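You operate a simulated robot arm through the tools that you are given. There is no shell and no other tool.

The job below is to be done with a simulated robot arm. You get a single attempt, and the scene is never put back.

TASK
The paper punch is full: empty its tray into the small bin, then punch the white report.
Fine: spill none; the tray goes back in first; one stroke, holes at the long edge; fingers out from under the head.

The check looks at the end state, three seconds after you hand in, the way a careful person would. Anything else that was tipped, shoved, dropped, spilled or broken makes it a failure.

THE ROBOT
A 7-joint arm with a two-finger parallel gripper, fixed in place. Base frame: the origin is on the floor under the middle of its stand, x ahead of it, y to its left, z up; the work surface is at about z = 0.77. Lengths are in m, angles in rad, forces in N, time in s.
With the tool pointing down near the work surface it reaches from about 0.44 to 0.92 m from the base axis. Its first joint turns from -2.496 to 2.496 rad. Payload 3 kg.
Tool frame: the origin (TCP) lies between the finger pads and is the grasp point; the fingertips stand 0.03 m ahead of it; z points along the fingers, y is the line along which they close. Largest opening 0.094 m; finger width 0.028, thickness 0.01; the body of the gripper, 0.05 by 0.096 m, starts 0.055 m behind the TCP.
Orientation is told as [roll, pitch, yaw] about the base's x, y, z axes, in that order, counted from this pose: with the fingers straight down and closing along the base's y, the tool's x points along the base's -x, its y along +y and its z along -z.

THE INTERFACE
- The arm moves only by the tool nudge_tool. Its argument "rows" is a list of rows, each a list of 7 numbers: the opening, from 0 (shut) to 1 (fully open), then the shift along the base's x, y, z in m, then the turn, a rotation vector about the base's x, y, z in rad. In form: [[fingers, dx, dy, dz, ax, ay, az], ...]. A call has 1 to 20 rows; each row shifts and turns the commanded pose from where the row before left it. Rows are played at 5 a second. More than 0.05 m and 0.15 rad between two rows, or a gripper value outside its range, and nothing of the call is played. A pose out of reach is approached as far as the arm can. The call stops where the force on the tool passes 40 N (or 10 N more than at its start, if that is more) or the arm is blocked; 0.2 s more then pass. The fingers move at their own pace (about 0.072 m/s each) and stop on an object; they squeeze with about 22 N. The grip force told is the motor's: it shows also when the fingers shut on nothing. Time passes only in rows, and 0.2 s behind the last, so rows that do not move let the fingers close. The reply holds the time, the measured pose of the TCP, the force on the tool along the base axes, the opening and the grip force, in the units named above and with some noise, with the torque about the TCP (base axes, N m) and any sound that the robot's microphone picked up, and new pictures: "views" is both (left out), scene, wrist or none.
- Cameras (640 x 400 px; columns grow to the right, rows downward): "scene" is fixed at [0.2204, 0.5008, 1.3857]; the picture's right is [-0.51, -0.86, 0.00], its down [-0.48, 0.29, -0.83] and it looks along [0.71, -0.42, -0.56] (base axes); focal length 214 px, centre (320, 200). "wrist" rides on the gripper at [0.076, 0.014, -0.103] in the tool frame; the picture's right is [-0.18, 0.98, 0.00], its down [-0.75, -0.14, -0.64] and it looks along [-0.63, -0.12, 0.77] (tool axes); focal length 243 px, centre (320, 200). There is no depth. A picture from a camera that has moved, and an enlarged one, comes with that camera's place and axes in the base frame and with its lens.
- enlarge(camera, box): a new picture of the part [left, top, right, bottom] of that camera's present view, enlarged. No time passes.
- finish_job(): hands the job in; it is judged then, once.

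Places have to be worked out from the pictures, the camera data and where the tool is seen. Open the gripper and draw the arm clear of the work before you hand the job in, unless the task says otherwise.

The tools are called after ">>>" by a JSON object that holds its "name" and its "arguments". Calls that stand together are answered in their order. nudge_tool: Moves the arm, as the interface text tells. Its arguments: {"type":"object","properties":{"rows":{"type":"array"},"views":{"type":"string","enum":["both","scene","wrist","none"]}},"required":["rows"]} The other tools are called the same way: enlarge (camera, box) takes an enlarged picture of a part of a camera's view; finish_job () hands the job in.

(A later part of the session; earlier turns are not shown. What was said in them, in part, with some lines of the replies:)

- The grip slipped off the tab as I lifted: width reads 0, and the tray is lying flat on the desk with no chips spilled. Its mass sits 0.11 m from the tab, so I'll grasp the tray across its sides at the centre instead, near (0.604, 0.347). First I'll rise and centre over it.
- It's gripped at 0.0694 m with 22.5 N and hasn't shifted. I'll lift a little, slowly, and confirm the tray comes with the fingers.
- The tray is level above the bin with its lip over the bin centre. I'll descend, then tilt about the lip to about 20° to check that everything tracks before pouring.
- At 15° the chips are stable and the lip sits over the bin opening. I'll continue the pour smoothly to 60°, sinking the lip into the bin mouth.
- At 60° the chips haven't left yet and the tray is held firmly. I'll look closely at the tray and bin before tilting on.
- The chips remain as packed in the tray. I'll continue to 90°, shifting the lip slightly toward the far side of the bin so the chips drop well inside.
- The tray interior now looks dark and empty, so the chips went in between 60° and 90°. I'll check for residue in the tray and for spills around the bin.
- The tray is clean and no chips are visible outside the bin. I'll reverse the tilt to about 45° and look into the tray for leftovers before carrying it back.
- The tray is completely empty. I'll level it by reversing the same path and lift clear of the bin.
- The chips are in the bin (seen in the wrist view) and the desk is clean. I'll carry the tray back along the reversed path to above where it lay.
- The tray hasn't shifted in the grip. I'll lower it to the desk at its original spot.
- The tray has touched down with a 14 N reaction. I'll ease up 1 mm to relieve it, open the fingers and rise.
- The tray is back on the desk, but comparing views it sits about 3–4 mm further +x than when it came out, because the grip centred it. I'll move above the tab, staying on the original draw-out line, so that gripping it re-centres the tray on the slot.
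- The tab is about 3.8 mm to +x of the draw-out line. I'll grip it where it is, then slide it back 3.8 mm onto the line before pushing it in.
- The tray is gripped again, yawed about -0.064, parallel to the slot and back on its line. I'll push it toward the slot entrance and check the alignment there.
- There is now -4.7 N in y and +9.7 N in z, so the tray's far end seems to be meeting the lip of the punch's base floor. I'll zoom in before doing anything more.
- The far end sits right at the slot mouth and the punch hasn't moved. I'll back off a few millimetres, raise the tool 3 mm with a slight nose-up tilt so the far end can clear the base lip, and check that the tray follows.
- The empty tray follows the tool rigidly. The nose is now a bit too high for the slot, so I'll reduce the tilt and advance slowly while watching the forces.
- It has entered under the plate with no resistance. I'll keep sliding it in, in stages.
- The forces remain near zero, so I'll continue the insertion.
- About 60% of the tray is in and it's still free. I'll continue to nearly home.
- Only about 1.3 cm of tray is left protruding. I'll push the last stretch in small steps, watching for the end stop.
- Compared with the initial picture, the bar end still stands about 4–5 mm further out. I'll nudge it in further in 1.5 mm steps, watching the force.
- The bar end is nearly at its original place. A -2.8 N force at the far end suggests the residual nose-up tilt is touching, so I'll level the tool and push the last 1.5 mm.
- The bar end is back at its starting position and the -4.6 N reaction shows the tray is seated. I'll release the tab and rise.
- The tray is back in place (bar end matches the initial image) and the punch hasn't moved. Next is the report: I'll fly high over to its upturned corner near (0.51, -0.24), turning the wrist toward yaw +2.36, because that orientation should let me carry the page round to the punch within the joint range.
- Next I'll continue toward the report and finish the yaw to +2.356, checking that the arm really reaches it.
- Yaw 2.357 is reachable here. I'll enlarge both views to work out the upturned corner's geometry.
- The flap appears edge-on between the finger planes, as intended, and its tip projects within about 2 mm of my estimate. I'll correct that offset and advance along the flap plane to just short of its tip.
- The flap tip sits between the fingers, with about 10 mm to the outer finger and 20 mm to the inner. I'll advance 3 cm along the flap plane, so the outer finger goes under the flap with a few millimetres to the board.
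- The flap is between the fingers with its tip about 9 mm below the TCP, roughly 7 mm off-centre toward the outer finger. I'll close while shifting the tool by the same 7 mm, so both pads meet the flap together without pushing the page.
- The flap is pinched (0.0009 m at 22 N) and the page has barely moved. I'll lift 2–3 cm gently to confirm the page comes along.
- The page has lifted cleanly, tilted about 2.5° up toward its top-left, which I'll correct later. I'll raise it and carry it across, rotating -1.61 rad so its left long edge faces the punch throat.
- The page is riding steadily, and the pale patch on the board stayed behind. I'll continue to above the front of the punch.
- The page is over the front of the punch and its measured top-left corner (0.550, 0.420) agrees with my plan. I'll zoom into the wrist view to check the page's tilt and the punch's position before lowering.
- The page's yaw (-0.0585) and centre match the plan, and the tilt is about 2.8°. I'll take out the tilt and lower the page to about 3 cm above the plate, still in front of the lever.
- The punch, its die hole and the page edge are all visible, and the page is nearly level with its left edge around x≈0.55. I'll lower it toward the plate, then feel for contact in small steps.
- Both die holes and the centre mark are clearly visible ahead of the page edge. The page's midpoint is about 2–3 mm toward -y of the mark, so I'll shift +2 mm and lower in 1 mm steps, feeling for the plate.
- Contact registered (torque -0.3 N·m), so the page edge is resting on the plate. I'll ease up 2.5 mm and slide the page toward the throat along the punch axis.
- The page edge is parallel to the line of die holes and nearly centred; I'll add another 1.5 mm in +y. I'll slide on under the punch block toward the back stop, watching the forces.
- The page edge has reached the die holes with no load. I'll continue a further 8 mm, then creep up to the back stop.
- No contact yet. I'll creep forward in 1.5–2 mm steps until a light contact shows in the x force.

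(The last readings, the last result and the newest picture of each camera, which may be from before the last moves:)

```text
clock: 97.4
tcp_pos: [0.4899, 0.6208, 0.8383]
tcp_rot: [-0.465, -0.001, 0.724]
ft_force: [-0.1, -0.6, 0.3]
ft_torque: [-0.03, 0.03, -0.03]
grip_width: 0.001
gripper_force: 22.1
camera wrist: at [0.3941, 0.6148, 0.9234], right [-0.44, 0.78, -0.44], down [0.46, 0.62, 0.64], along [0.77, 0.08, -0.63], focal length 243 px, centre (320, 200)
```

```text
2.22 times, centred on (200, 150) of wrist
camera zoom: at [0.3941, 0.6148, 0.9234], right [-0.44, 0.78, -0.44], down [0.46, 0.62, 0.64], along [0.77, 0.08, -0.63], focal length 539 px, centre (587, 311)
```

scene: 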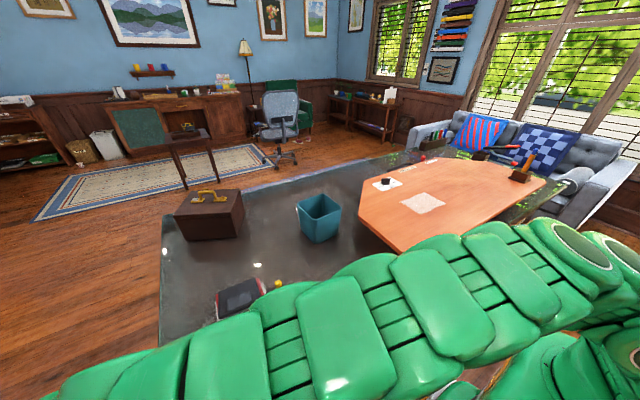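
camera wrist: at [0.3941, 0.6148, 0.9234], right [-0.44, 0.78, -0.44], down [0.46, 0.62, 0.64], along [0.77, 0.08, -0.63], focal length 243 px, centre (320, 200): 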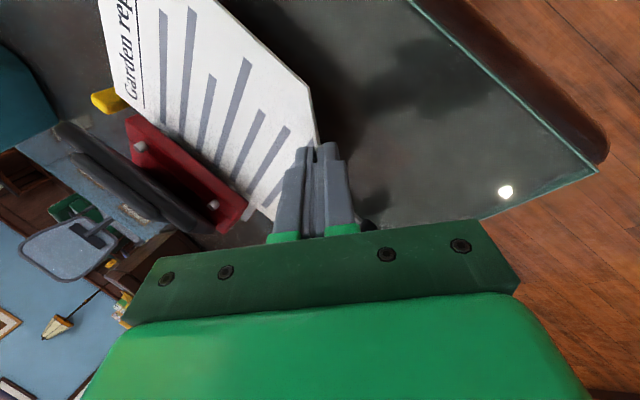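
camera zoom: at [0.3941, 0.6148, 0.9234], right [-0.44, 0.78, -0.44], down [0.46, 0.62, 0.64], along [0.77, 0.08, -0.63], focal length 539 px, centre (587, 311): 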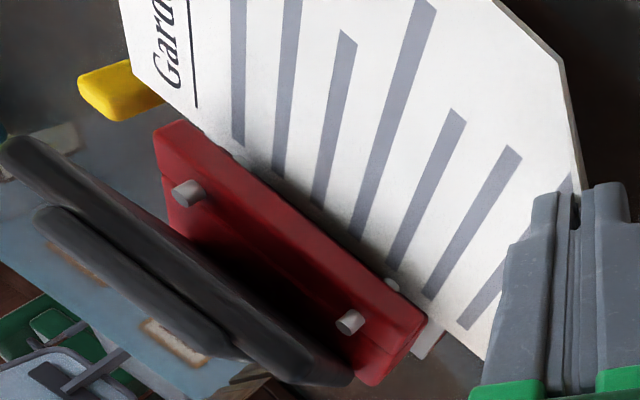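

Still no contact, with torque-z the most sensitive indicator at about -0.03. I'll keep creeping in 1.5 mm steps.

>>> {"name": "nudge_tool", "arguments": {"rows": [[0, 0.0015, -0.0001, 0, 0, 0, 0], [0, 0, 0, 0, 0, 0, 0]], "views": "none"}}

>>> {"name": "nudge_tool", "arguments": {"rows": [[0, 0.0015, -0.0001, 0, 0, 0, 0], [0, 0, 0, 0, 0, 0, 0]], "views": "scene"}}

>>> {"name": "enlarge", "arguments": {"camera": "scene", "box": [180, 270, 290, 360]}}

```text
clock: 98.0
tcp_pos: [0.4903, 0.6204, 0.8383]
tcp_rot: [-0.465, 0.002, 0.723]
ft_force: [0.6, -0.4, 0.9]
ft_torque: [-0.01, 0.02, -0.01]
grip_width: 0.0007
gripper_force: 21.8
```

```text
clock: 98.6
tcp_pos: [0.4923, 0.6215, 0.8369]
tcp_rot: [-0.464, 0.0, 0.721]
ft_force: [-0.4, -0.2, 0.2]
ft_torque: [-0.04, -0.01, -0.04]
grip_width: 0.0011
gripper_force: 21.9
```

scene: 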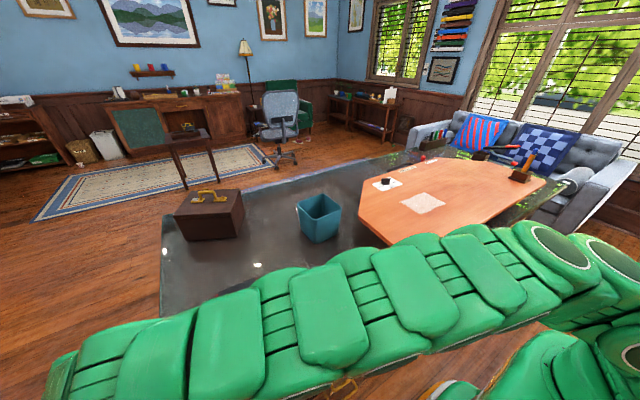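

```text
4.44 times, centred on (235, 315) of scene
camera zoom: at [0.2204, 0.5008, 1.3857], right [-0.51, -0.86, 0.0], down [-0.48, 0.29, -0.83], along [0.71, -0.42, -0.56], focal length 953 px, centre (698, -311)
```

zoom: 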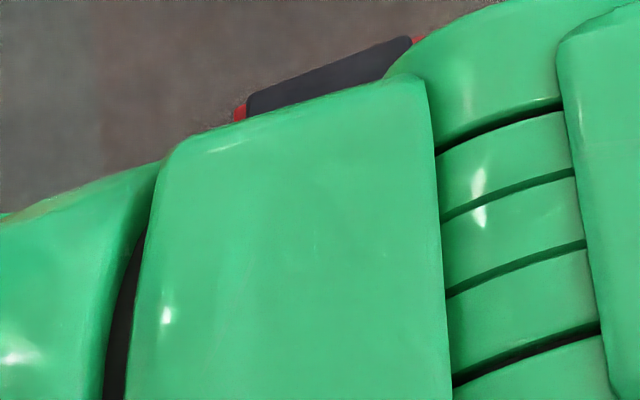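

Still free; the estimated edge-to-hole distance is now 10–14 mm. I'll creep a little more to find the stop.

>>> {"name": "nudge_tool", "arguments": {"rows": [[0, 0.0015, -0.0001, 0, 0, 0, 0], [0, 0, 0, 0, 0, 0, 0]], "views": "none"}}

>>> {"name": "nudge_tool", "arguments": {"rows": [[0, 0.0015, -0.0001, 0, 0, 0, 0], [0, 0, 0, 0, 0, 0, 0]], "views": "wrist"}}

>>> {"name": "enlarge", "arguments": {"camera": "wrist", "box": [100, 60, 300, 240]}}

```text
clock: 99.2
tcp_pos: [0.4939, 0.6216, 0.8359]
tcp_rot: [-0.463, 0.0, 0.723]
ft_force: [-11.0, 1.8, 4.3]
ft_torque: [-0.06, 0.18, -0.2]
grip_width: 0.001
gripper_force: 22.3
```

```text
clock: 99.8
tcp_pos: [0.495, 0.6223, 0.8361]
tcp_rot: [-0.463, 0.001, 0.722]
ft_force: [-16.9, 4.1, 7.7]
ft_torque: [-0.03, 0.28, -0.27]
grip_width: 0.001
gripper_force: 22.3
camera wrist: at [0.3993, 0.6153, 0.9225], right [-0.44, 0.78, -0.44], down [0.46, 0.62, 0.64], along [0.77, 0.08, -0.63], focal length 243 px, centre (320, 200)
```

wrist: 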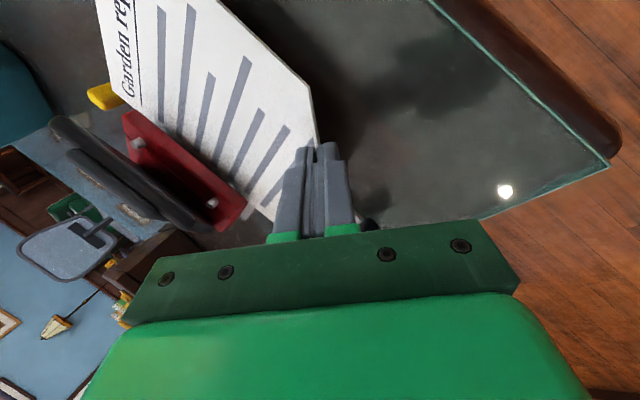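

```text
2.22 times, centred on (200, 150) of wrist
camera zoom: at [0.3993, 0.6153, 0.9225], right [-0.44, 0.78, -0.44], down [0.46, 0.62, 0.64], along [0.77, 0.08, -0.63], focal length 539 px, centre (587, 311)
```

zoom: 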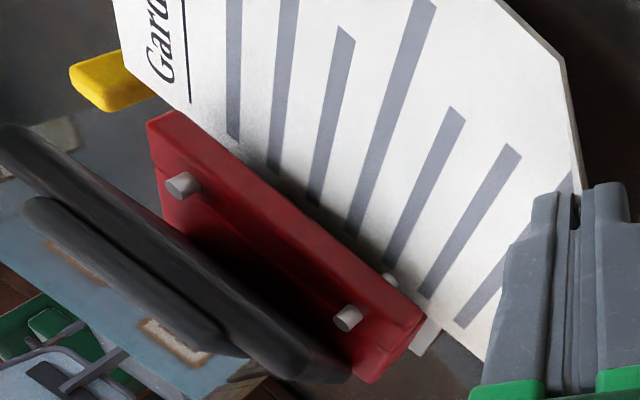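

The stop is found: -11 N, then -17 N in x. I'll back off 2 mm immediately to relieve the load while keeping the edge at the stop.

>>> {"name": "nudge_tool", "arguments": {"rows": [[0, -0.0012, 0.0001, 0, 0, 0, 0], [0, -0.0006, 0, 0, 0, 0, 0], [0, 0, 0, 0, 0, 0, 0]], "views": "both"}}

>>> {"name": "enlarge", "arguments": {"camera": "wrist", "box": [80, 20, 360, 240]}}

```text
clock: 100.6
tcp_pos: [0.4952, 0.6213, 0.8362]
tcp_rot: [-0.463, 0.0, 0.72]
ft_force: [-3.4, 1.0, 2.5]
ft_torque: [0.03, -0.02, -0.08]
grip_width: 0.0008
gripper_force: 22.0
camera wrist: at [0.3988, 0.6147, 0.9227], right [-0.44, 0.78, -0.44], down [0.46, 0.62, 0.64], along [0.77, 0.08, -0.63], focal length 243 px, centre (320, 200)
```

scene: 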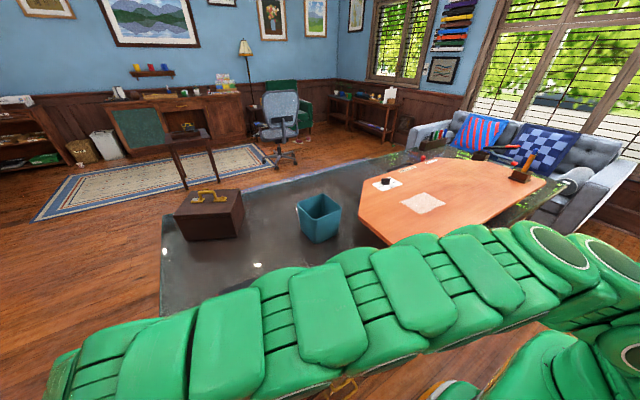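
wrist: 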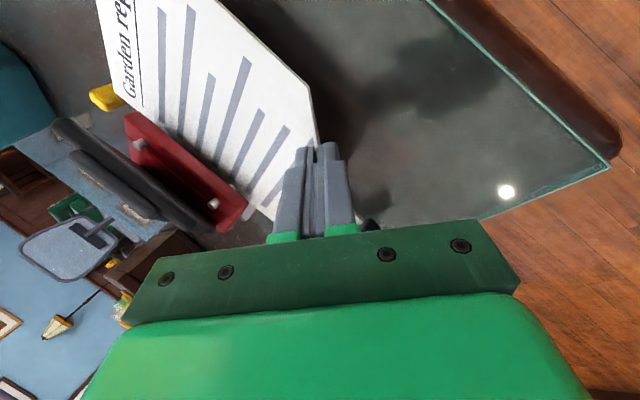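

```text
1.82 times, centred on (220, 130) of wrist
camera zoom: at [0.3988, 0.6147, 0.9227], right [-0.44, 0.78, -0.44], down [0.46, 0.62, 0.64], along [0.77, 0.08, -0.63], focal length 441 px, centre (502, 327)
```

zoom: 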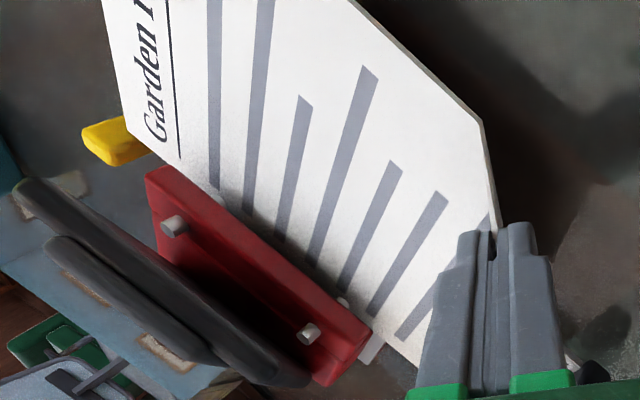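

A residual -3.4 N remains, so I'll ease back another 0.7 mm, then open the fingers symmetrically off the flap and withdraw straight back along the flap plane.

>>> {"name": "nudge_tool", "arguments": {"rows": [[0, -0.0007, 0, -0.0003, 0, 0, 0], [0, 0, 0, 0, 0, 0, 0], [0.05, 0, 0, 0, 0, 0, 0], [0.1, 0, 0, 0, 0, 0, 0], [0.18, 0, 0, 0, 0, 0, 0], [0.18, 0, 0, 0, 0, 0, 0]], "views": "wrist"}}

>>> {"name": "enlarge", "arguments": {"camera": "wrist", "box": [80, 20, 400, 240]}}

```text
clock: 102.0
tcp_pos: [0.4939, 0.6205, 0.836]
tcp_rot: [-0.464, 0.0, 0.723]
ft_force: [0.8, 0.2, 0.2]
ft_torque: [0.01, -0.01, 0.0]
grip_width: 0.0169
gripper_force: 0.0
camera wrist: at [0.3973, 0.6151, 0.9226], right [-0.44, 0.78, -0.44], down [0.46, 0.62, 0.64], along [0.77, 0.08, -0.63], focal length 243 px, centre (320, 200)
```

wrist: 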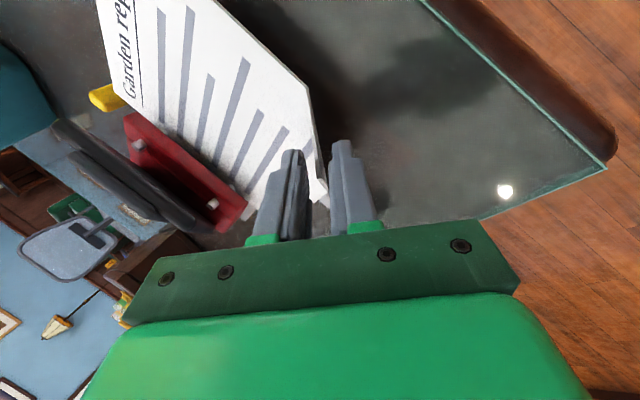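

```text
1.82 times, centred on (240, 130) of wrist
camera zoom: at [0.3973, 0.6151, 0.9226], right [-0.44, 0.78, -0.44], down [0.46, 0.62, 0.64], along [0.77, 0.08, -0.63], focal length 441 px, centre (466, 327)
```

zoom: 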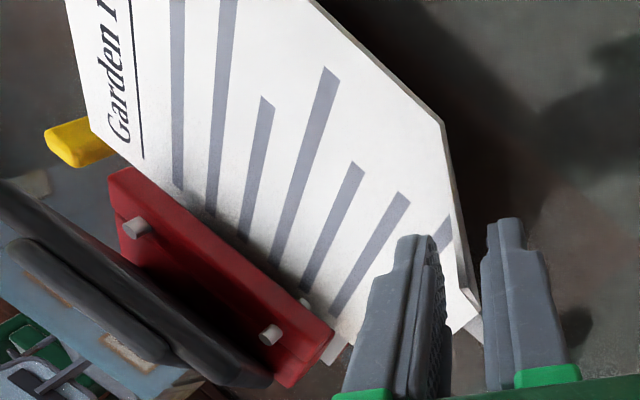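

The page is resting on the plate, free of the gripper. I'll open a bit wider so neither finger brushes the flap, and withdraw along the flap plane.

>>> {"name": "nudge_tool", "arguments": {"rows": [[0.3, 0, 0, 0, 0, 0, 0], [0.3, -0.0009, 0.001, -0.0007, 0, 0, 0], [0.3, -0.003, 0.0034, 0.0089, 0, 0, 0], [0.3, -0.0059, 0.0067, 0.0179, 0, 0, 0], [0.3, -0.0089, 0.0101, 0.0268, 0, 0, 0], [0.3, -0.0089, 0.0101, 0.0268, 0, 0, 0], [0.3, -0.003, 0.003, 0.03, 0, 0, 0]], "views": "both"}}

>>> {"name": "enlarge", "arguments": {"camera": "wrist", "box": [80, 0, 400, 240]}}

>>> {"name": "enlarge", "arguments": {"camera": "scene", "box": [150, 250, 310, 400]}}

```text
clock: 103.6
tcp_pos: [0.463, 0.6549, 0.9455]
tcp_rot: [-0.465, -0.001, 0.722]
ft_force: [-0.5, 0.5, 0.1]
ft_torque: [0.02, 0.02, 0.02]
grip_width: 0.0281
gripper_force: 0.1
camera wrist: at [0.3668, 0.6491, 1.0314], right [-0.44, 0.78, -0.44], down [0.46, 0.62, 0.64], along [0.77, 0.08, -0.63], focal length 243 px, centre (320, 200)
```

scene: 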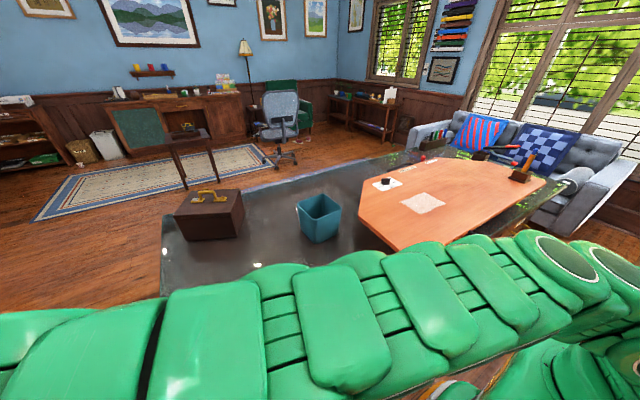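
wrist: 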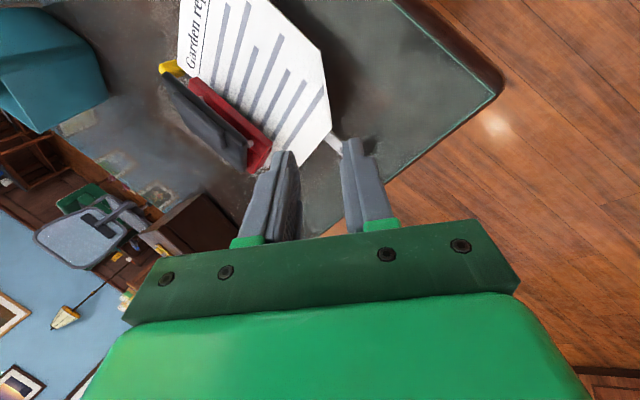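

```text
1.67 times, centred on (240, 120) of wrist
camera zoom: at [0.3668, 0.6491, 1.0314], right [-0.44, 0.78, -0.44], down [0.46, 0.62, 0.64], along [0.77, 0.08, -0.63], focal length 404 px, centre (453, 333)
```

zoom: 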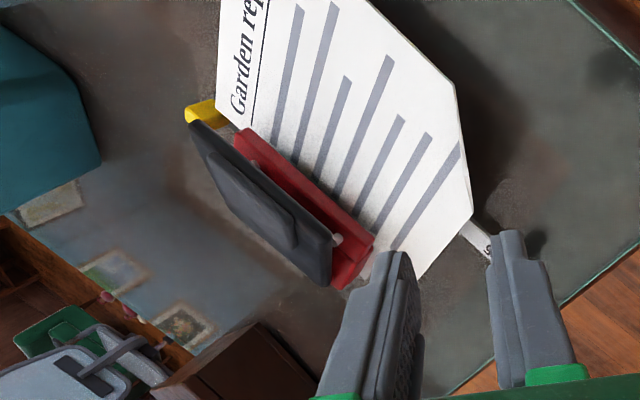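

```text
2.67 times, centred on (230, 325) of scene
camera zoom: at [0.2204, 0.5008, 1.3857], right [-0.51, -0.86, 0.0], down [-0.48, 0.29, -0.83], along [0.71, -0.42, -0.56], focal length 572 px, centre (560, -133)
```

zoom: 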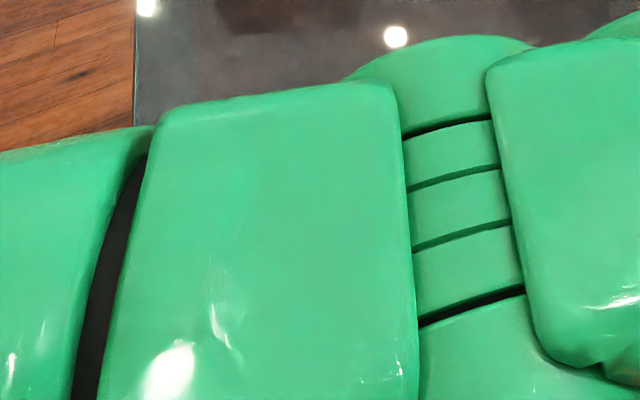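

The page is lying in the punch with its flap clear. I'll raise the arm, level the tool and swing away so the fixed camera can check the alignment before pressing.

>>> {"name": "nudge_tool", "arguments": {"rows": [[0.3, 0, 0, 0.03, 0.087, 0.0767, 0], [0.3, 0, 0, 0.03, 0.087, 0.0767, 0], [0.2, 0, 0, 0.03, 0.087, 0.0767, 0], [0.1, 0, 0, 0.03, 0.087, 0.0767, 0], [0, 0.009, -0.045, 0, 0, 0, -0.0785], [0, 0.009, -0.045, 0, 0, 0, -0.0785], [0, 0.009, -0.045, 0, 0, 0, -0.0785], [0, 0.009, -0.045, 0, 0, 0, -0.0785], [0, 0.009, -0.045, 0, 0, 0, -0.0785], [0, 0.009, -0.045, 0, 0, 0, -0.0785], [0, 0.009, -0.045, 0, 0, 0, -0.0785], [0, 0.009, -0.045, 0, 0, 0, -0.0785], [0, 0.009, -0.045, 0, 0, 0, -0.0785], [0, 0.009, -0.045, 0, 0, 0, -0.0785]], "views": "both"}}

>>> {"name": "enlarge", "arguments": {"camera": "scene", "box": [170, 250, 310, 380]}}

```text
clock: 106.6
tcp_pos: [0.5527, 0.2062, 1.0646]
tcp_rot: [0.0, -0.002, -0.065]
ft_force: [-0.2, -1.3, -0.4]
ft_torque: [0.0, -0.02, -0.04]
grip_width: 0.0
gripper_force: 22.0
camera wrist: at [0.4776, 0.2258, 1.1685], right [0.25, 0.97, 0.0], down [0.74, -0.19, 0.64], along [0.62, -0.16, -0.77], focal length 243 px, centre (320, 200)
```

scene: 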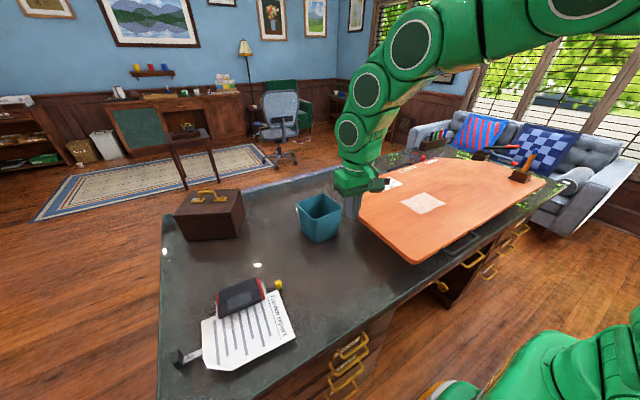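
wrist: 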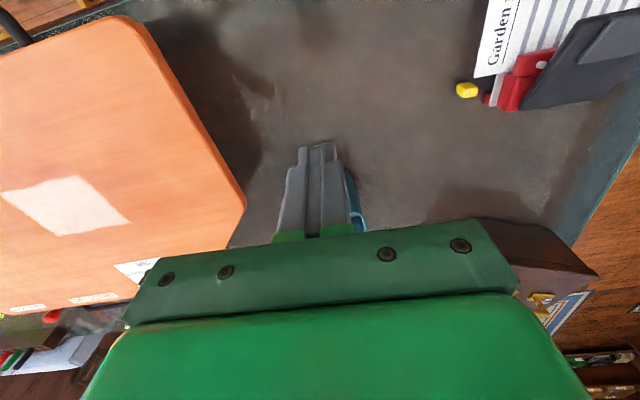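

```text
3.08 times, centred on (240, 315) of scene
camera zoom: at [0.2204, 0.5008, 1.3857], right [-0.51, -0.86, 0.0], down [-0.48, 0.29, -0.83], along [0.71, -0.42, -0.56], focal length 660 px, centre (566, -154)
```

zoom: 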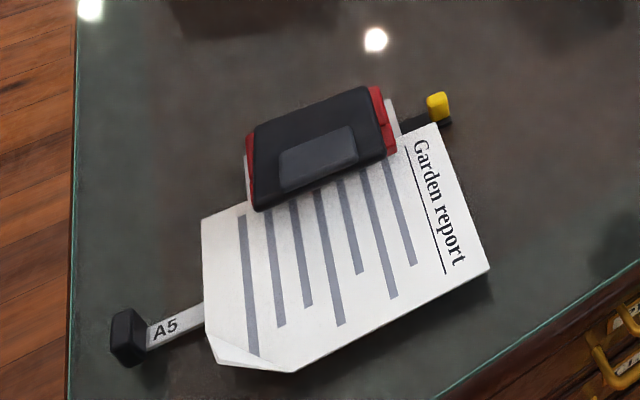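

The report lies in the punch with its left edge at the stop, and its edge midpoint is about 1.4 mm from the centre mark's line. The pad on the lever is at about (0.597, 0.520, 0.853). With closed fingers I'll position above it.

>>> {"name": "nudge_tool", "arguments": {"rows": [[0, 0.0047, 0.0349, -0.0161, 0, 0, 0], [0, 0.0047, 0.0349, -0.0161, 0, 0, 0], [0, 0.0047, 0.0349, -0.0161, 0, 0, 0], [0, 0.0047, 0.0349, -0.0161, 0, 0, 0], [0, 0.0047, 0.0349, -0.0161, 0, 0, 0], [0, 0.0047, 0.0349, -0.0161, 0, 0, 0], [0, 0.0047, 0.0349, -0.0161, 0, 0, 0], [0, 0.0047, 0.0349, -0.0161, 0, 0, 0], [0, 0.0047, 0.0349, -0.0161, 0, 0, 0], [0, 0, 0, 0, 0, 0, 0]], "views": "both"}}

>>> {"name": "enlarge", "arguments": {"camera": "wrist", "box": [220, 80, 440, 240]}}

>>> {"name": "enlarge", "arguments": {"camera": "scene", "box": [180, 240, 300, 340]}}

```text
clock: 108.8
tcp_pos: [0.5932, 0.5198, 0.9237]
tcp_rot: [-0.002, 0.001, -0.061]
ft_force: [0.5, -0.9, 0.5]
ft_torque: [-0.01, 0.02, 0.03]
grip_width: 0.0
gripper_force: 22.7
camera wrist: at [0.5187, 0.539, 1.0256], right [0.25, 0.97, 0.0], down [0.74, -0.19, 0.64], along [0.62, -0.16, -0.77], focal length 243 px, centre (320, 200)
```

scene: 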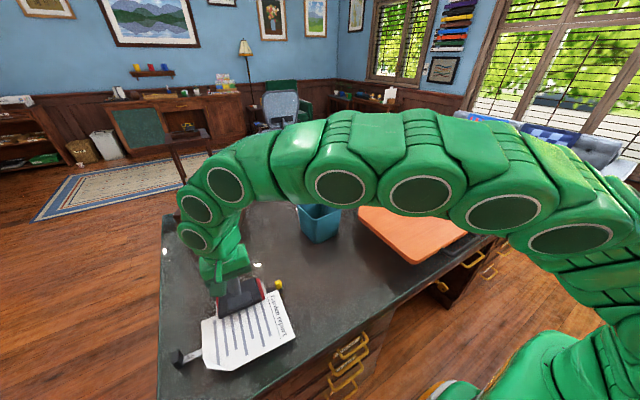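
wrist: 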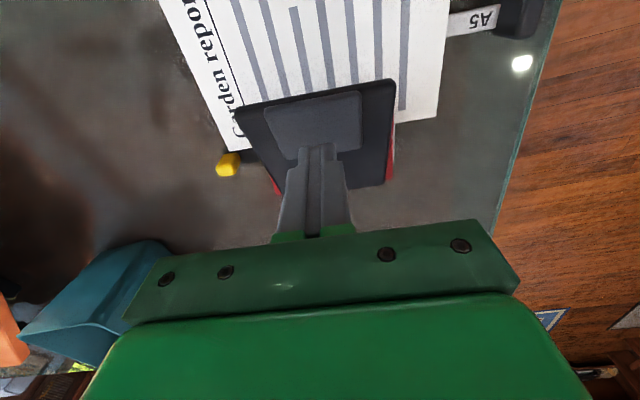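

```text
2.50 times, centred on (330, 160) of wrist
camera zoom: at [0.5187, 0.539, 1.0256], right [0.25, 0.97, 0.0], down [0.74, -0.19, 0.64], along [0.62, -0.16, -0.77], focal length 606 px, centre (295, 300)
```

zoom: 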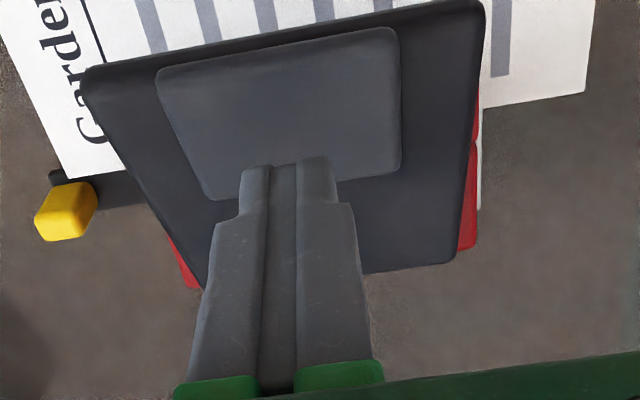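

```text
4.00 times, centred on (240, 290) of scene
camera zoom: at [0.2204, 0.5008, 1.3857], right [-0.51, -0.86, 0.0], down [-0.48, 0.29, -0.83], along [0.71, -0.42, -0.56], focal length 858 px, centre (640, -160)
```

zoom: 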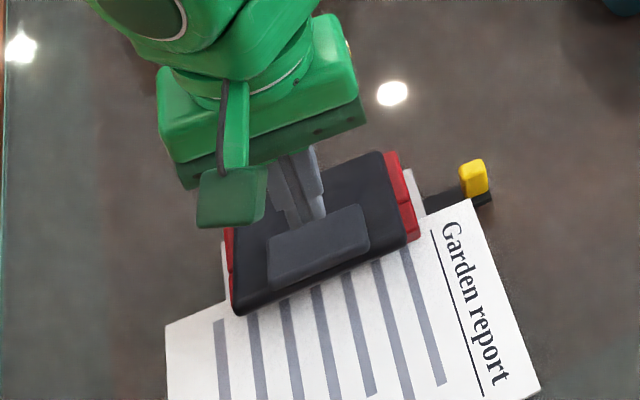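

The fingertips are centred over the grey pad (x 0.57–0.61), and nothing is under the head. I'll do one continuous downward stroke on the front half of the pad; the call will halt itself when it bottoms out.

>>> {"name": "nudge_tool", "arguments": {"rows": [[0, -0.006, 0, -0.01, 0, 0, 0], [0, 0, 0, -0.012, 0, 0, 0], [0, 0, 0, -0.008, 0, 0, 0], [0, 0, 0, -0.004, 0, 0, 0], [0, 0, 0, -0.004, 0, 0, 0], [0, 0, 0, -0.004, 0, 0, 0], [0, 0, 0, -0.004, 0, 0, 0], [0, 0, 0, -0.004, 0, 0, 0], [0, 0, 0, -0.004, 0, 0, 0], [0, 0, 0, -0.004, 0, 0, 0], [0, 0, 0, -0.004, 0, 0, 0], [0, 0, 0, -0.004, 0, 0, 0]], "views": "both"}}

>>> {"name": "enlarge", "arguments": {"camera": "wrist", "box": [220, 60, 440, 220]}}

>>> {"name": "enlarge", "arguments": {"camera": "scene", "box": [180, 250, 300, 350]}}

```text
clock: 110.5
tcp_pos: [0.5897, 0.5207, 0.8774]
tcp_rot: [0.004, -0.004, -0.062]
ft_force: [-6.9, -5.6, 18.6]
ft_torque: [-0.17, 0.46, 0.08]
grip_width: 0.0
gripper_force: 22.3
stopped in row 8: the force on the tool passed its limit at 47 N (the readings are from after the stop); the commanded pose is now the measured one
camera wrist: at [0.514, 0.5392, 0.98], right [0.25, 0.97, 0.0], down [0.74, -0.19, 0.64], along [0.63, -0.16, -0.76], focal length 243 px, centre (320, 200)
```

scene: 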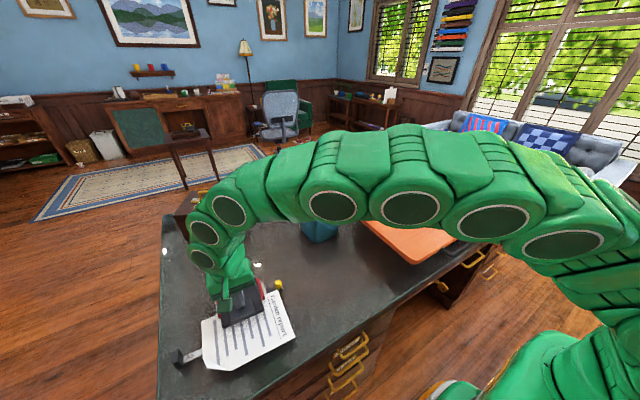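
wrist: 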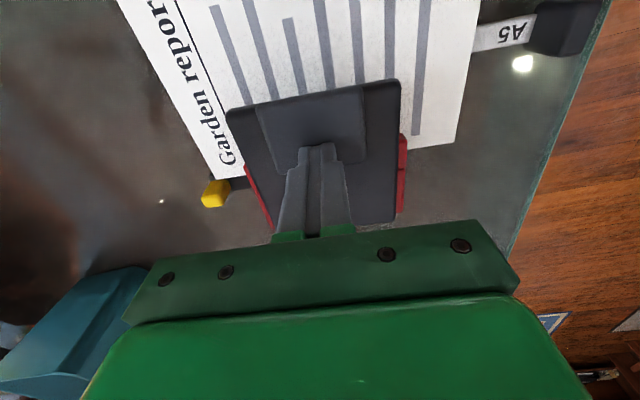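

```text
2.50 times, centred on (330, 140) of wrist
camera zoom: at [0.514, 0.5392, 0.98], right [0.25, 0.97, 0.0], down [0.74, -0.19, 0.64], along [0.63, -0.16, -0.76], focal length 606 px, centre (295, 350)
```

zoom: 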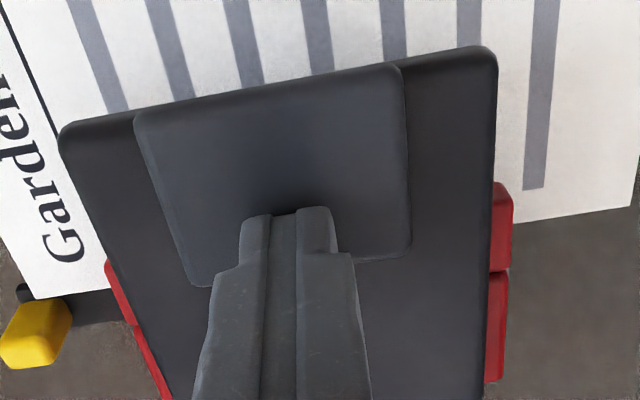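

```text
4.00 times, centred on (240, 300) of scene
camera zoom: at [0.2204, 0.5008, 1.3857], right [-0.51, -0.86, 0.0], down [-0.48, 0.29, -0.83], along [0.71, -0.42, -0.56], focal length 858 px, centre (640, -200)
```

zoom: 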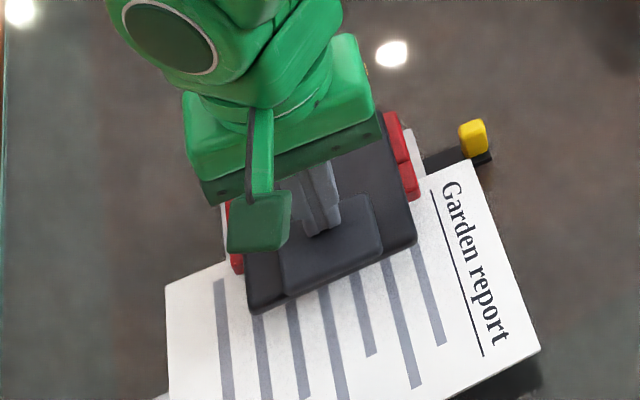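

The lever has gone down about 2.3 cm at its front (still about 19° to go) and the 47 N peak looks dynamic, since it now holds at 18.6 N with no punch sound yet. Without releasing, I'll continue the same stroke much more slowly, following the lever's arc.

>>> {"name": "nudge_tool", "arguments": {"rows": [[0, -0.0003, 0, -0.001, 0, 0, 0], [0, -0.0004, 0, -0.0015, 0, 0, 0], [0, -0.0004, 0, -0.0015, 0, 0, 0], [0, -0.0004, 0, -0.0015, 0, 0, 0], [0, -0.0004, 0, -0.0015, 0, 0, 0], [0, -0.0004, 0, -0.0015, 0, 0, 0], [0, -0.0004, 0, -0.0015, 0, 0, 0], [0, -0.0003, 0, -0.0015, 0, 0, 0]], "views": "both"}}

```text
clock: 111.1
tcp_pos: [0.5894, 0.5199, 0.8762]
tcp_rot: [0.007, -0.007, -0.064]
ft_force: [-7.6, -6.2, 20.7]
ft_torque: [-0.17, 0.49, 0.08]
grip_width: 0.0
gripper_force: 22.4
stopped in row 2: the force on the tool passed its limit at 44 N (the readings are from after the stop); the commanded pose is now the measured one
camera wrist: at [0.514, 0.5394, 0.9798], right [0.25, 0.97, 0.01], down [0.74, -0.19, 0.65], along [0.63, -0.15, -0.76], focal length 243 px, centre (320, 200)
```

scene: 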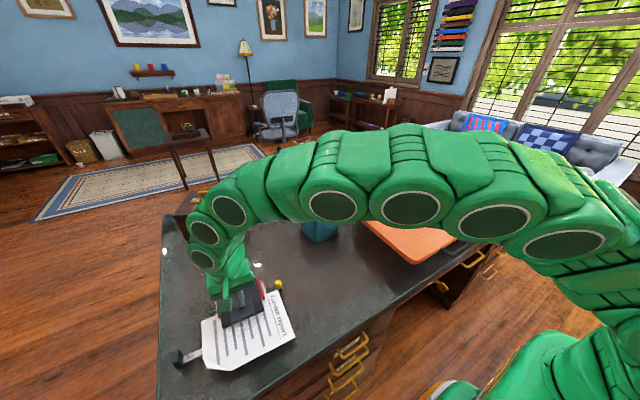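
wrist: 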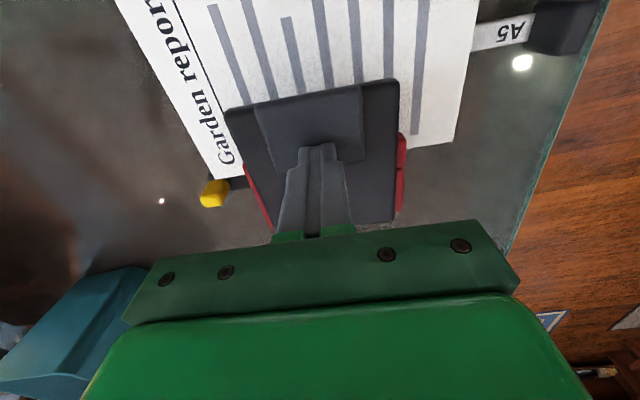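

It is now stiff at this point (about 10 N per mm), so the pins are presumably on the paper and need more force than 40 N at this lever arm. I'll keep the stroke going without release, raising the force in gentle sub-millimetre steps and relieving the side load.

>>> {"name": "nudge_tool", "arguments": {"rows": [[0, -0.0003, -0.0003, -0.0004, 0, 0, 0], [0, -0.0003, -0.0003, -0.0004, 0, 0, 0], [0, 0, 0, -0.0004, 0, 0, 0], [0, 0, 0, -0.0004, 0, 0, 0]], "views": "none"}}

```text
clock: 112.1
tcp_pos: [0.5886, 0.5215, 0.8774]
tcp_rot: [0.011, -0.012, -0.063]
ft_force: [-7.9, -8.2, 19.5]
ft_torque: [-0.26, 0.56, 0.12]
grip_width: 0.0
gripper_force: 21.8
stopped in row 4: the force on the tool passed its limit at 41 N (the readings are from after the stop); the commanded pose is now the measured one
```

It halted at 41 N with no further travel. I'll look closely at the lever and pins to see whether it is bottomed out or merely resisting.

>>> {"name": "enlarge", "arguments": {"camera": "wrist", "box": [190, 40, 450, 240]}}

>>> {"name": "enlarge", "arguments": {"camera": "scene", "box": [195, 260, 275, 330]}}

```text
2.00 times, centred on (320, 140) of wrist
camera zoom: at [0.5137, 0.5395, 0.9797], right [0.25, 0.97, 0.01], down [0.74, -0.19, 0.65], along [0.63, -0.15, -0.76], focal length 485 px, centre (320, 320)
```

zoom: 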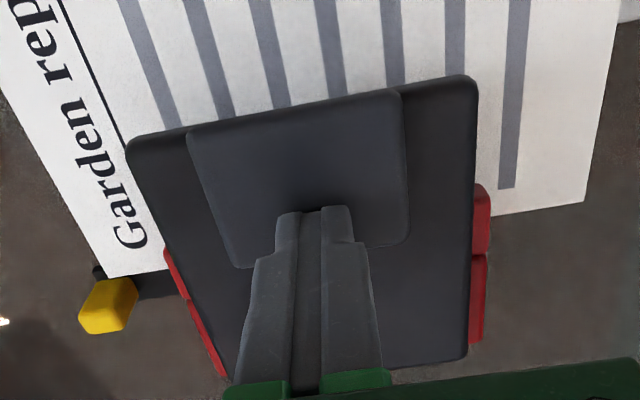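

```text
5.71 times, centred on (235, 295) of scene
camera zoom: at [0.2204, 0.5008, 1.3857], right [-0.51, -0.86, 0.0], down [-0.48, 0.29, -0.83], along [0.71, -0.42, -0.56], focal length 1226 px, centre (806, -343)
```

zoom: 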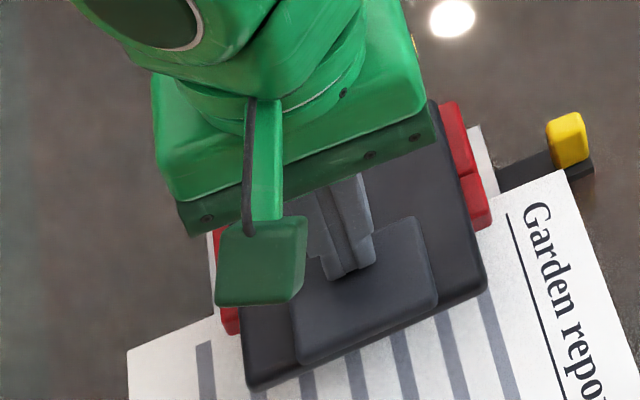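

The lever is down to roughly 9° and its cheeks haven't moved, but there has been no punch sound. I can't tell yet whether it has bottomed or the pins are still biting, so I'll ramp the force up in tiny held steps as part of the same stroke.

>>> {"name": "nudge_tool", "arguments": {"rows": [[0, -0.0003, -0.0003, -0.0004, 0, 0, 0], [0, -0.0003, -0.0003, -0.0004, 0, 0, 0], [0, 0, 0, -0.0003, 0, 0, 0]], "views": "none"}}

```text
clock: 112.9
tcp_pos: [0.5894, 0.5191, 0.8767]
tcp_rot: [0.01, -0.013, -0.062]
ft_force: [10.7, 8.1, 32.7]
ft_torque: [0.22, 0.11, -0.11]
grip_width: 0.0
gripper_force: 21.8
```

The normal force is holding at 33 N and the side load flipped sign, so the right lateral offset is in between. I'll centre it and press a little further.

>>> {"name": "nudge_tool", "arguments": {"rows": [[0, 0.0003, 0.0003, -0.0002, 0, 0, 0], [0, 0, 0, -0.0003, 0, 0, 0]], "views": "none"}}

```text
clock: 113.5
tcp_pos: [0.5914, 0.5213, 0.8768]
tcp_rot: [0.014, -0.015, -0.063]
ft_force: [-2.8, -4.7, 19.4]
ft_torque: [-0.14, 0.33, 0.18]
grip_width: 0.0001
gripper_force: 21.5
stopped in row 2: the force on the tool passed its limit at 46 N (the readings are from after the stop); the commanded pose is now the measured one
```

Repeated 41–47 N peaks give no further travel, and the lever has turned about 0.2 rad, so it is against its bottom stop. I'll let the lever rise with the fingers and then inspect the page for holes.

>>> {"name": "nudge_tool", "arguments": {"rows": [[0, 0, 0, 0.002, 0, 0, 0], [0, 0, 0, 0.004, 0, 0, 0], [0, 0, 0, 0.006, 0, 0, 0], [0, 0, 0, 0.008, 0, 0, 0], [0, 0, 0, 0.01, 0, 0, 0], [0, 0, 0, 0.015, 0, 0, 0], [0, 0, 0, 0.02, 0, 0, 0], [0, -0.02, 0.01, 0.03, 0, 0, 0]], "views": "both"}}

>>> {"name": "enlarge", "arguments": {"camera": "wrist", "box": [190, 20, 450, 220]}}

>>> {"name": "enlarge", "arguments": {"camera": "scene", "box": [190, 250, 300, 340]}}

```text
clock: 115.3
tcp_pos: [0.5697, 0.5336, 0.9678]
tcp_rot: [0.01, -0.011, -0.062]
ft_force: [1.1, -0.2, -0.3]
ft_torque: [0.01, -0.03, 0.01]
grip_width: 0.0003
gripper_force: 22.2
camera wrist: at [0.4931, 0.5517, 1.0716], right [0.25, 0.97, 0.01], down [0.74, -0.19, 0.65], along [0.63, -0.15, -0.76], focal length 243 px, centre (320, 200)
```

scene: 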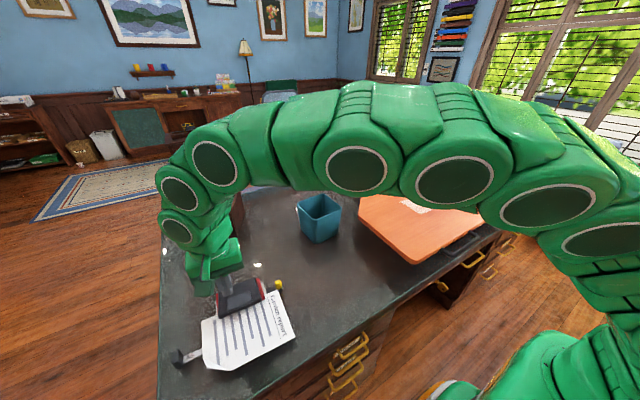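
wrist: 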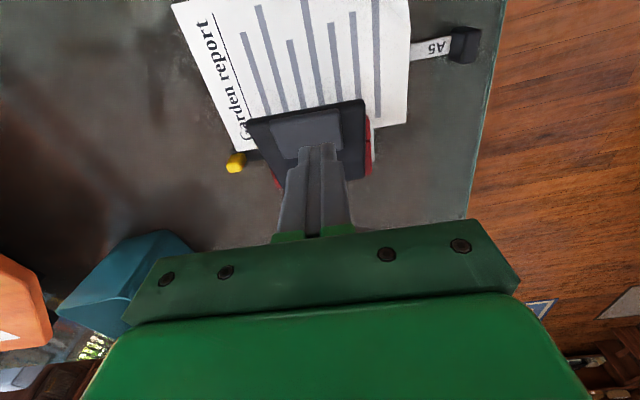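

```text
2.00 times, centred on (320, 120) of wrist
camera zoom: at [0.4931, 0.5517, 1.0716], right [0.25, 0.97, 0.01], down [0.74, -0.19, 0.65], along [0.63, -0.15, -0.76], focal length 485 px, centre (320, 360)
```

zoom: 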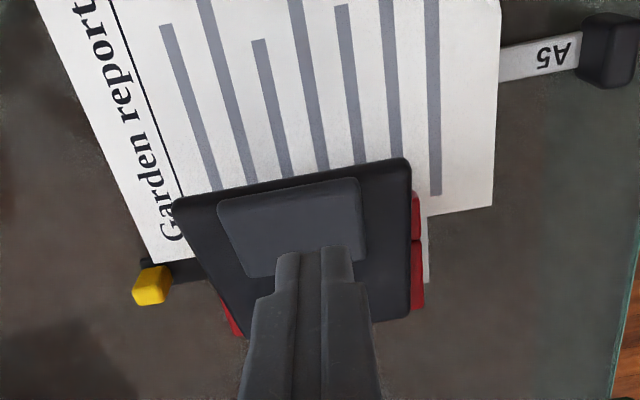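

```text
4.44 times, centred on (245, 295) of scene
camera zoom: at [0.2204, 0.5008, 1.3857], right [-0.51, -0.86, 0.0], down [-0.48, 0.29, -0.83], along [0.71, -0.42, -0.56], focal length 953 px, centre (653, -222)
```

zoom: 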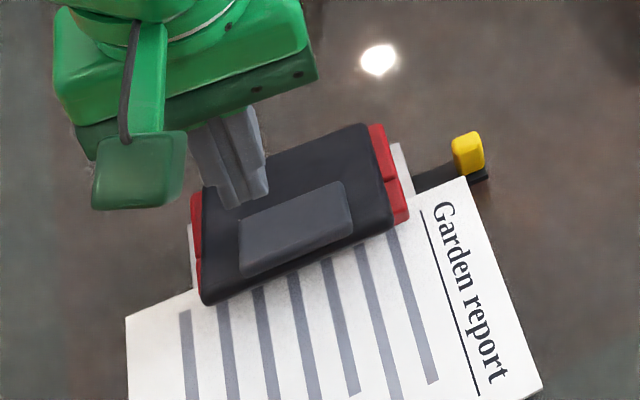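

The lever has sprung back and the page is still in place. I'll back off, open the fingers wide and tilt the tool so the camera can look low into the throat to check for holes.

>>> {"name": "nudge_tool", "arguments": {"rows": [[0, -0.036, -0.003, 0.012, 0, 0, 0], [0.5, -0.036, -0.003, 0.01, 0, 0, 0], [1, -0.036, -0.003, 0.01, 0, 0, 0], [1, 0, 0, -0.02, -0.0076, -0.1219, 0], [1, 0, 0, -0.028, -0.0076, -0.1219, 0], [1, 0, 0, -0.028, -0.0076, -0.1219, 0], [1, 0, 0, -0.028, -0.0076, -0.1219, 0], [1, 0, 0, -0.03, -0.0076, -0.1219, 0], [1, 0, 0, 0, 0, 0, 0]], "views": "both"}}

>>> {"name": "enlarge", "arguments": {"camera": "wrist", "box": [240, 100, 400, 230]}}

```text
clock: 117.3
tcp_pos: [0.4601, 0.5214, 0.8689]
tcp_rot: [0.011, -0.621, -0.065]
ft_force: [0.4, -0.5, -0.4]
ft_torque: [0.02, -0.02, -0.02]
grip_width: 0.094
gripper_force: 0.1
camera wrist: at [0.3405, 0.5424, 0.9081], right [0.21, 0.97, 0.12], down [0.23, -0.16, 0.96], along [0.95, -0.17, -0.26], focal length 243 px, centre (320, 200)
```

scene: 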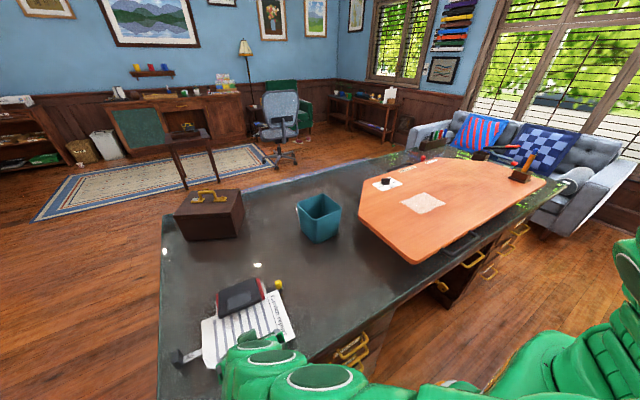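
wrist: 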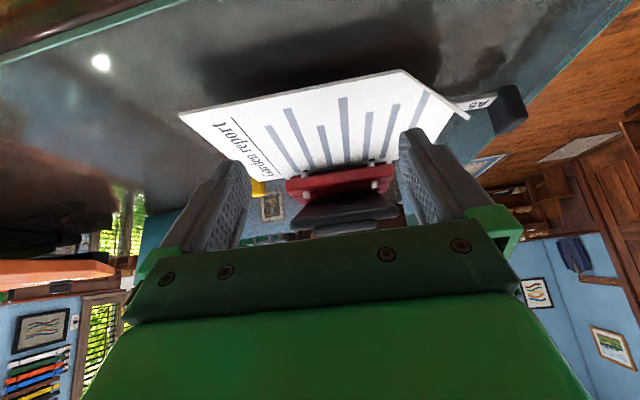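

```text
3.08 times, centred on (320, 165) of wrist
camera zoom: at [0.3405, 0.5424, 0.9081], right [0.21, 0.97, 0.12], down [0.23, -0.16, 0.96], along [0.95, -0.17, -0.26], focal length 746 px, centre (320, 308)
```

zoom: 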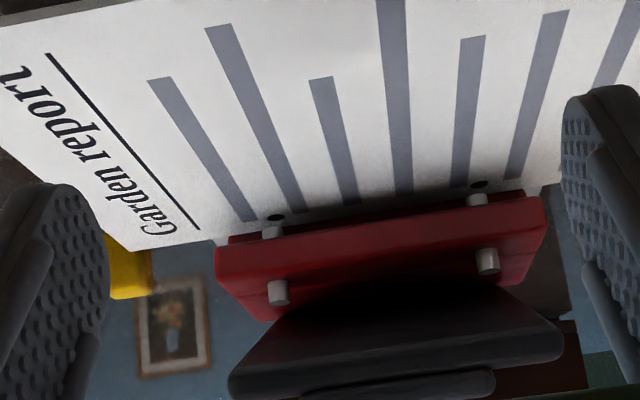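

Two dark holes are visible in the white page directly beneath the pins. I'll zoom in to confirm.

>>> {"name": "enlarge", "arguments": {"camera": "wrist", "box": [285, 140, 345, 190]}}

>>> {"name": "enlarge", "arguments": {"camera": "wrist", "box": [340, 135, 400, 185]}}

>>> {"name": "enlarge", "arguments": {"camera": "scene", "box": [170, 260, 310, 380]}}

```text
8.00 times, centred on (315, 165) of wrist
camera zoom: at [0.3405, 0.5424, 0.9081], right [0.21, 0.97, 0.12], down [0.23, -0.16, 0.96], along [0.95, -0.17, -0.26], focal length 1941 px, centre (360, 480)
```

zoom: 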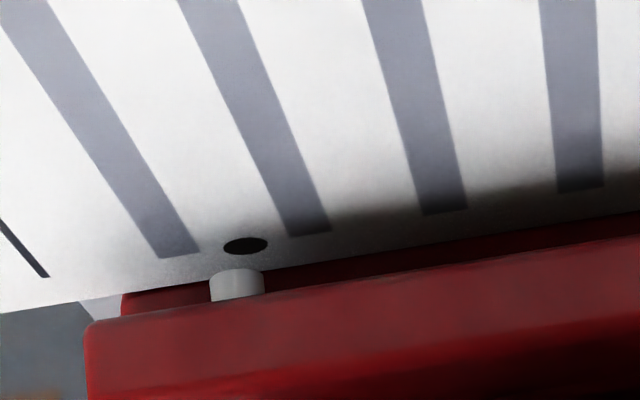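

```text
8.00 times, centred on (370, 160) of wrist
camera zoom: at [0.3405, 0.5424, 0.9081], right [0.21, 0.97, 0.12], down [0.23, -0.16, 0.96], along [0.95, -0.17, -0.26], focal length 1941 px, centre (-80, 520)
```

zoom: 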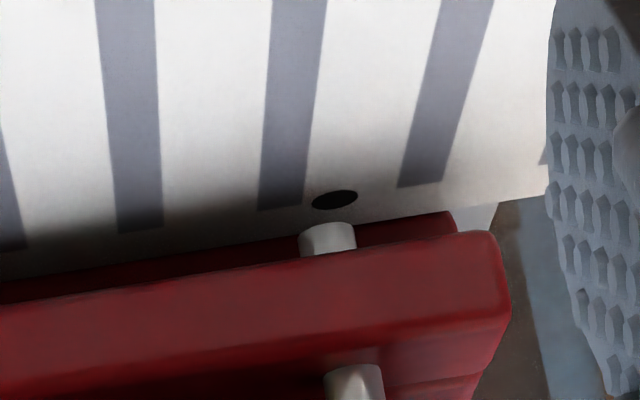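

```text
3.33 times, centred on (240, 320) of scene
camera zoom: at [0.2204, 0.5008, 1.3857], right [-0.51, -0.86, 0.0], down [-0.48, 0.29, -0.83], along [0.71, -0.42, -0.56], focal length 715 px, centre (587, -200)
```

zoom: 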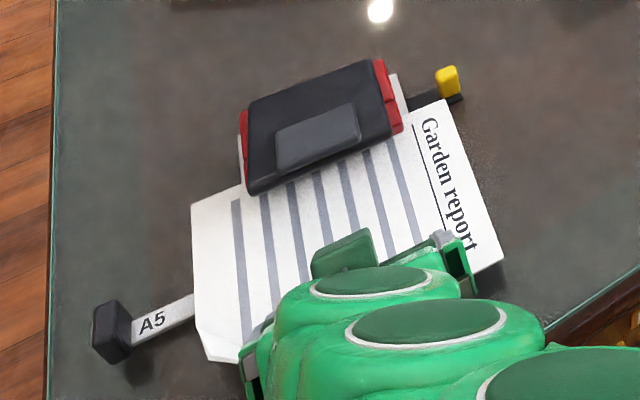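

Both holes are cleanly punched through the page at its left long edge, symmetric under the pins. I'll now draw the arm straight up, level it and move well clear with the gripper open.

>>> {"name": "nudge_tool", "arguments": {"rows": [[1, -0.005, 0, 0.02, 0, 0, 0], [1, -0.005, 0, 0.03, 0, 0, 0], [1, 0, 0, 0.04, 0.0076, 0.1219, 0], [1, 0, 0, 0.04, 0.0076, 0.1219, 0], [1, 0, -0.01, 0.04, 0.0076, 0.1219, 0], [1, 0, -0.02, 0.03, 0.0076, 0.1219, 0], [1, 0.005, -0.03, 0.03, 0.0076, 0.1219, 0], [1, 0.006, -0.04, 0.02, 0, 0, 0], [1, 0.006, -0.045, 0.02, 0, 0, 0], [1, 0.006, -0.045, 0.01, 0, 0, 0], [1, 0.006, -0.045, 0.01, 0, 0, 0], [1, 0.006, -0.045, 0.01, 0, 0, 0], [1, 0.006, -0.045, 0, 0, 0, 0], [1, 0, 0, 0, 0, 0, 0]], "views": "both"}}

>>> {"name": "enlarge", "arguments": {"camera": "scene", "box": [150, 230, 320, 390]}}

>>> {"name": "enlarge", "arguments": {"camera": "scene", "box": [260, 160, 400, 260]}}

```text
clock: 120.3
tcp_pos: [0.4933, 0.196, 1.1667]
tcp_rot: [0.012, -0.011, -0.062]
ft_force: [0.3, 0.5, 0.5]
ft_torque: [-0.02, 0.03, -0.03]
grip_width: 0.0939
gripper_force: 0.1
camera wrist: at [0.4176, 0.2136, 1.2691], right [0.25, 0.97, 0.01], down [0.74, -0.19, 0.65], along [0.63, -0.15, -0.76], focal length 243 px, centre (320, 200)
```

scene: 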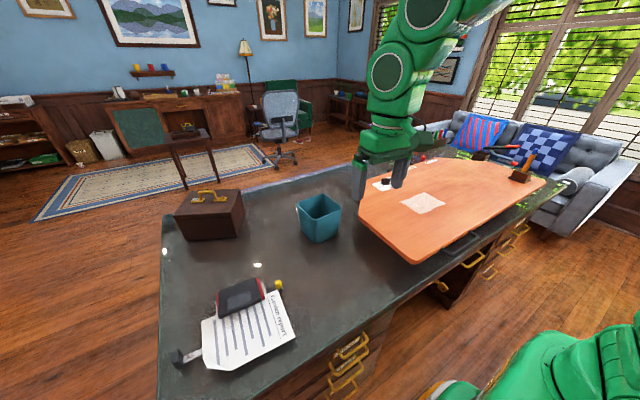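
wrist: 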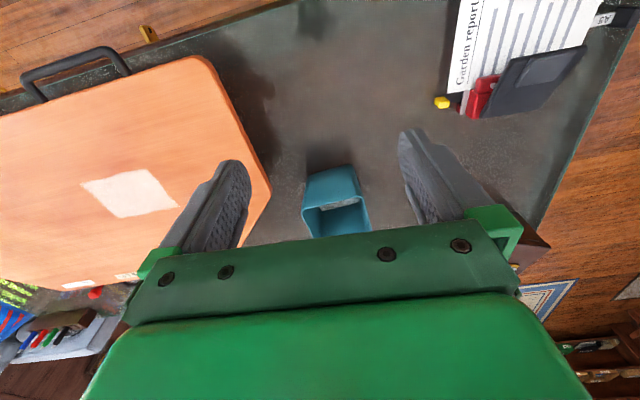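

```text
2.50 times, centred on (235, 310) of scene
camera zoom: at [0.2204, 0.5008, 1.3857], right [-0.51, -0.86, 0.0], down [-0.48, 0.29, -0.83], along [0.71, -0.42, -0.56], focal length 536 px, centre (532, -75)
```

zoom: 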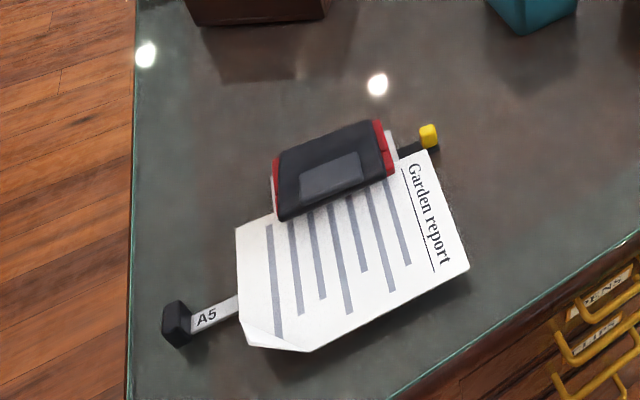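

```text
4.00 times, centred on (330, 210) of scene
camera zoom: at [0.2204, 0.5008, 1.3857], right [-0.51, -0.86, 0.0], down [-0.48, 0.29, -0.83], along [0.71, -0.42, -0.56], focal length 858 px, centre (280, 160)
```

zoom: 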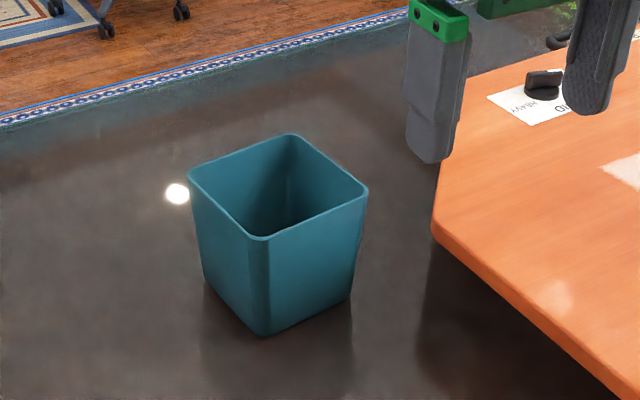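

Everything is in order: the chips are in the bin with none spilled, the tray is home, and the report has two holes at its long edge. The lever has sprung up, nothing else has moved, and the arm is clear with the gripper open. I'm handing the job in.

>>> {"name": "finish_job", "arguments": {}}

```text
The job is handed in.
```

The job is done and handed in. The tray is emptied into the bin with nothing spilled and is back in the punch, and the report has two clean holes at its left long edge. I centred the page on the punch's mark, to within about 2 mm by my estimate.

- **Tray:** My first grip on the tray tab slipped as I lifted, but the tray settled flat on the desk and no chips came out. I then carried it by its sides. I put it back before handling the report.
- **Stroke:** The press took several stepped pushes, but I never let the lever up between them, so it was one stroke. There was no punch sound, so I checked the holes by camera afterwards. The fingers stayed on top of the lever throughout.
- **Report:** I left it lying in the punch rather than taking it out. The guide is still at its original A4 setting, since I centred the A5 page by eye.
- **Punch:** I pushed the page against the back stop with about 17 N before backing off. The camera shows the punch within about 1 mm of where it stood.

The arm is clear of the work with the gripper open.
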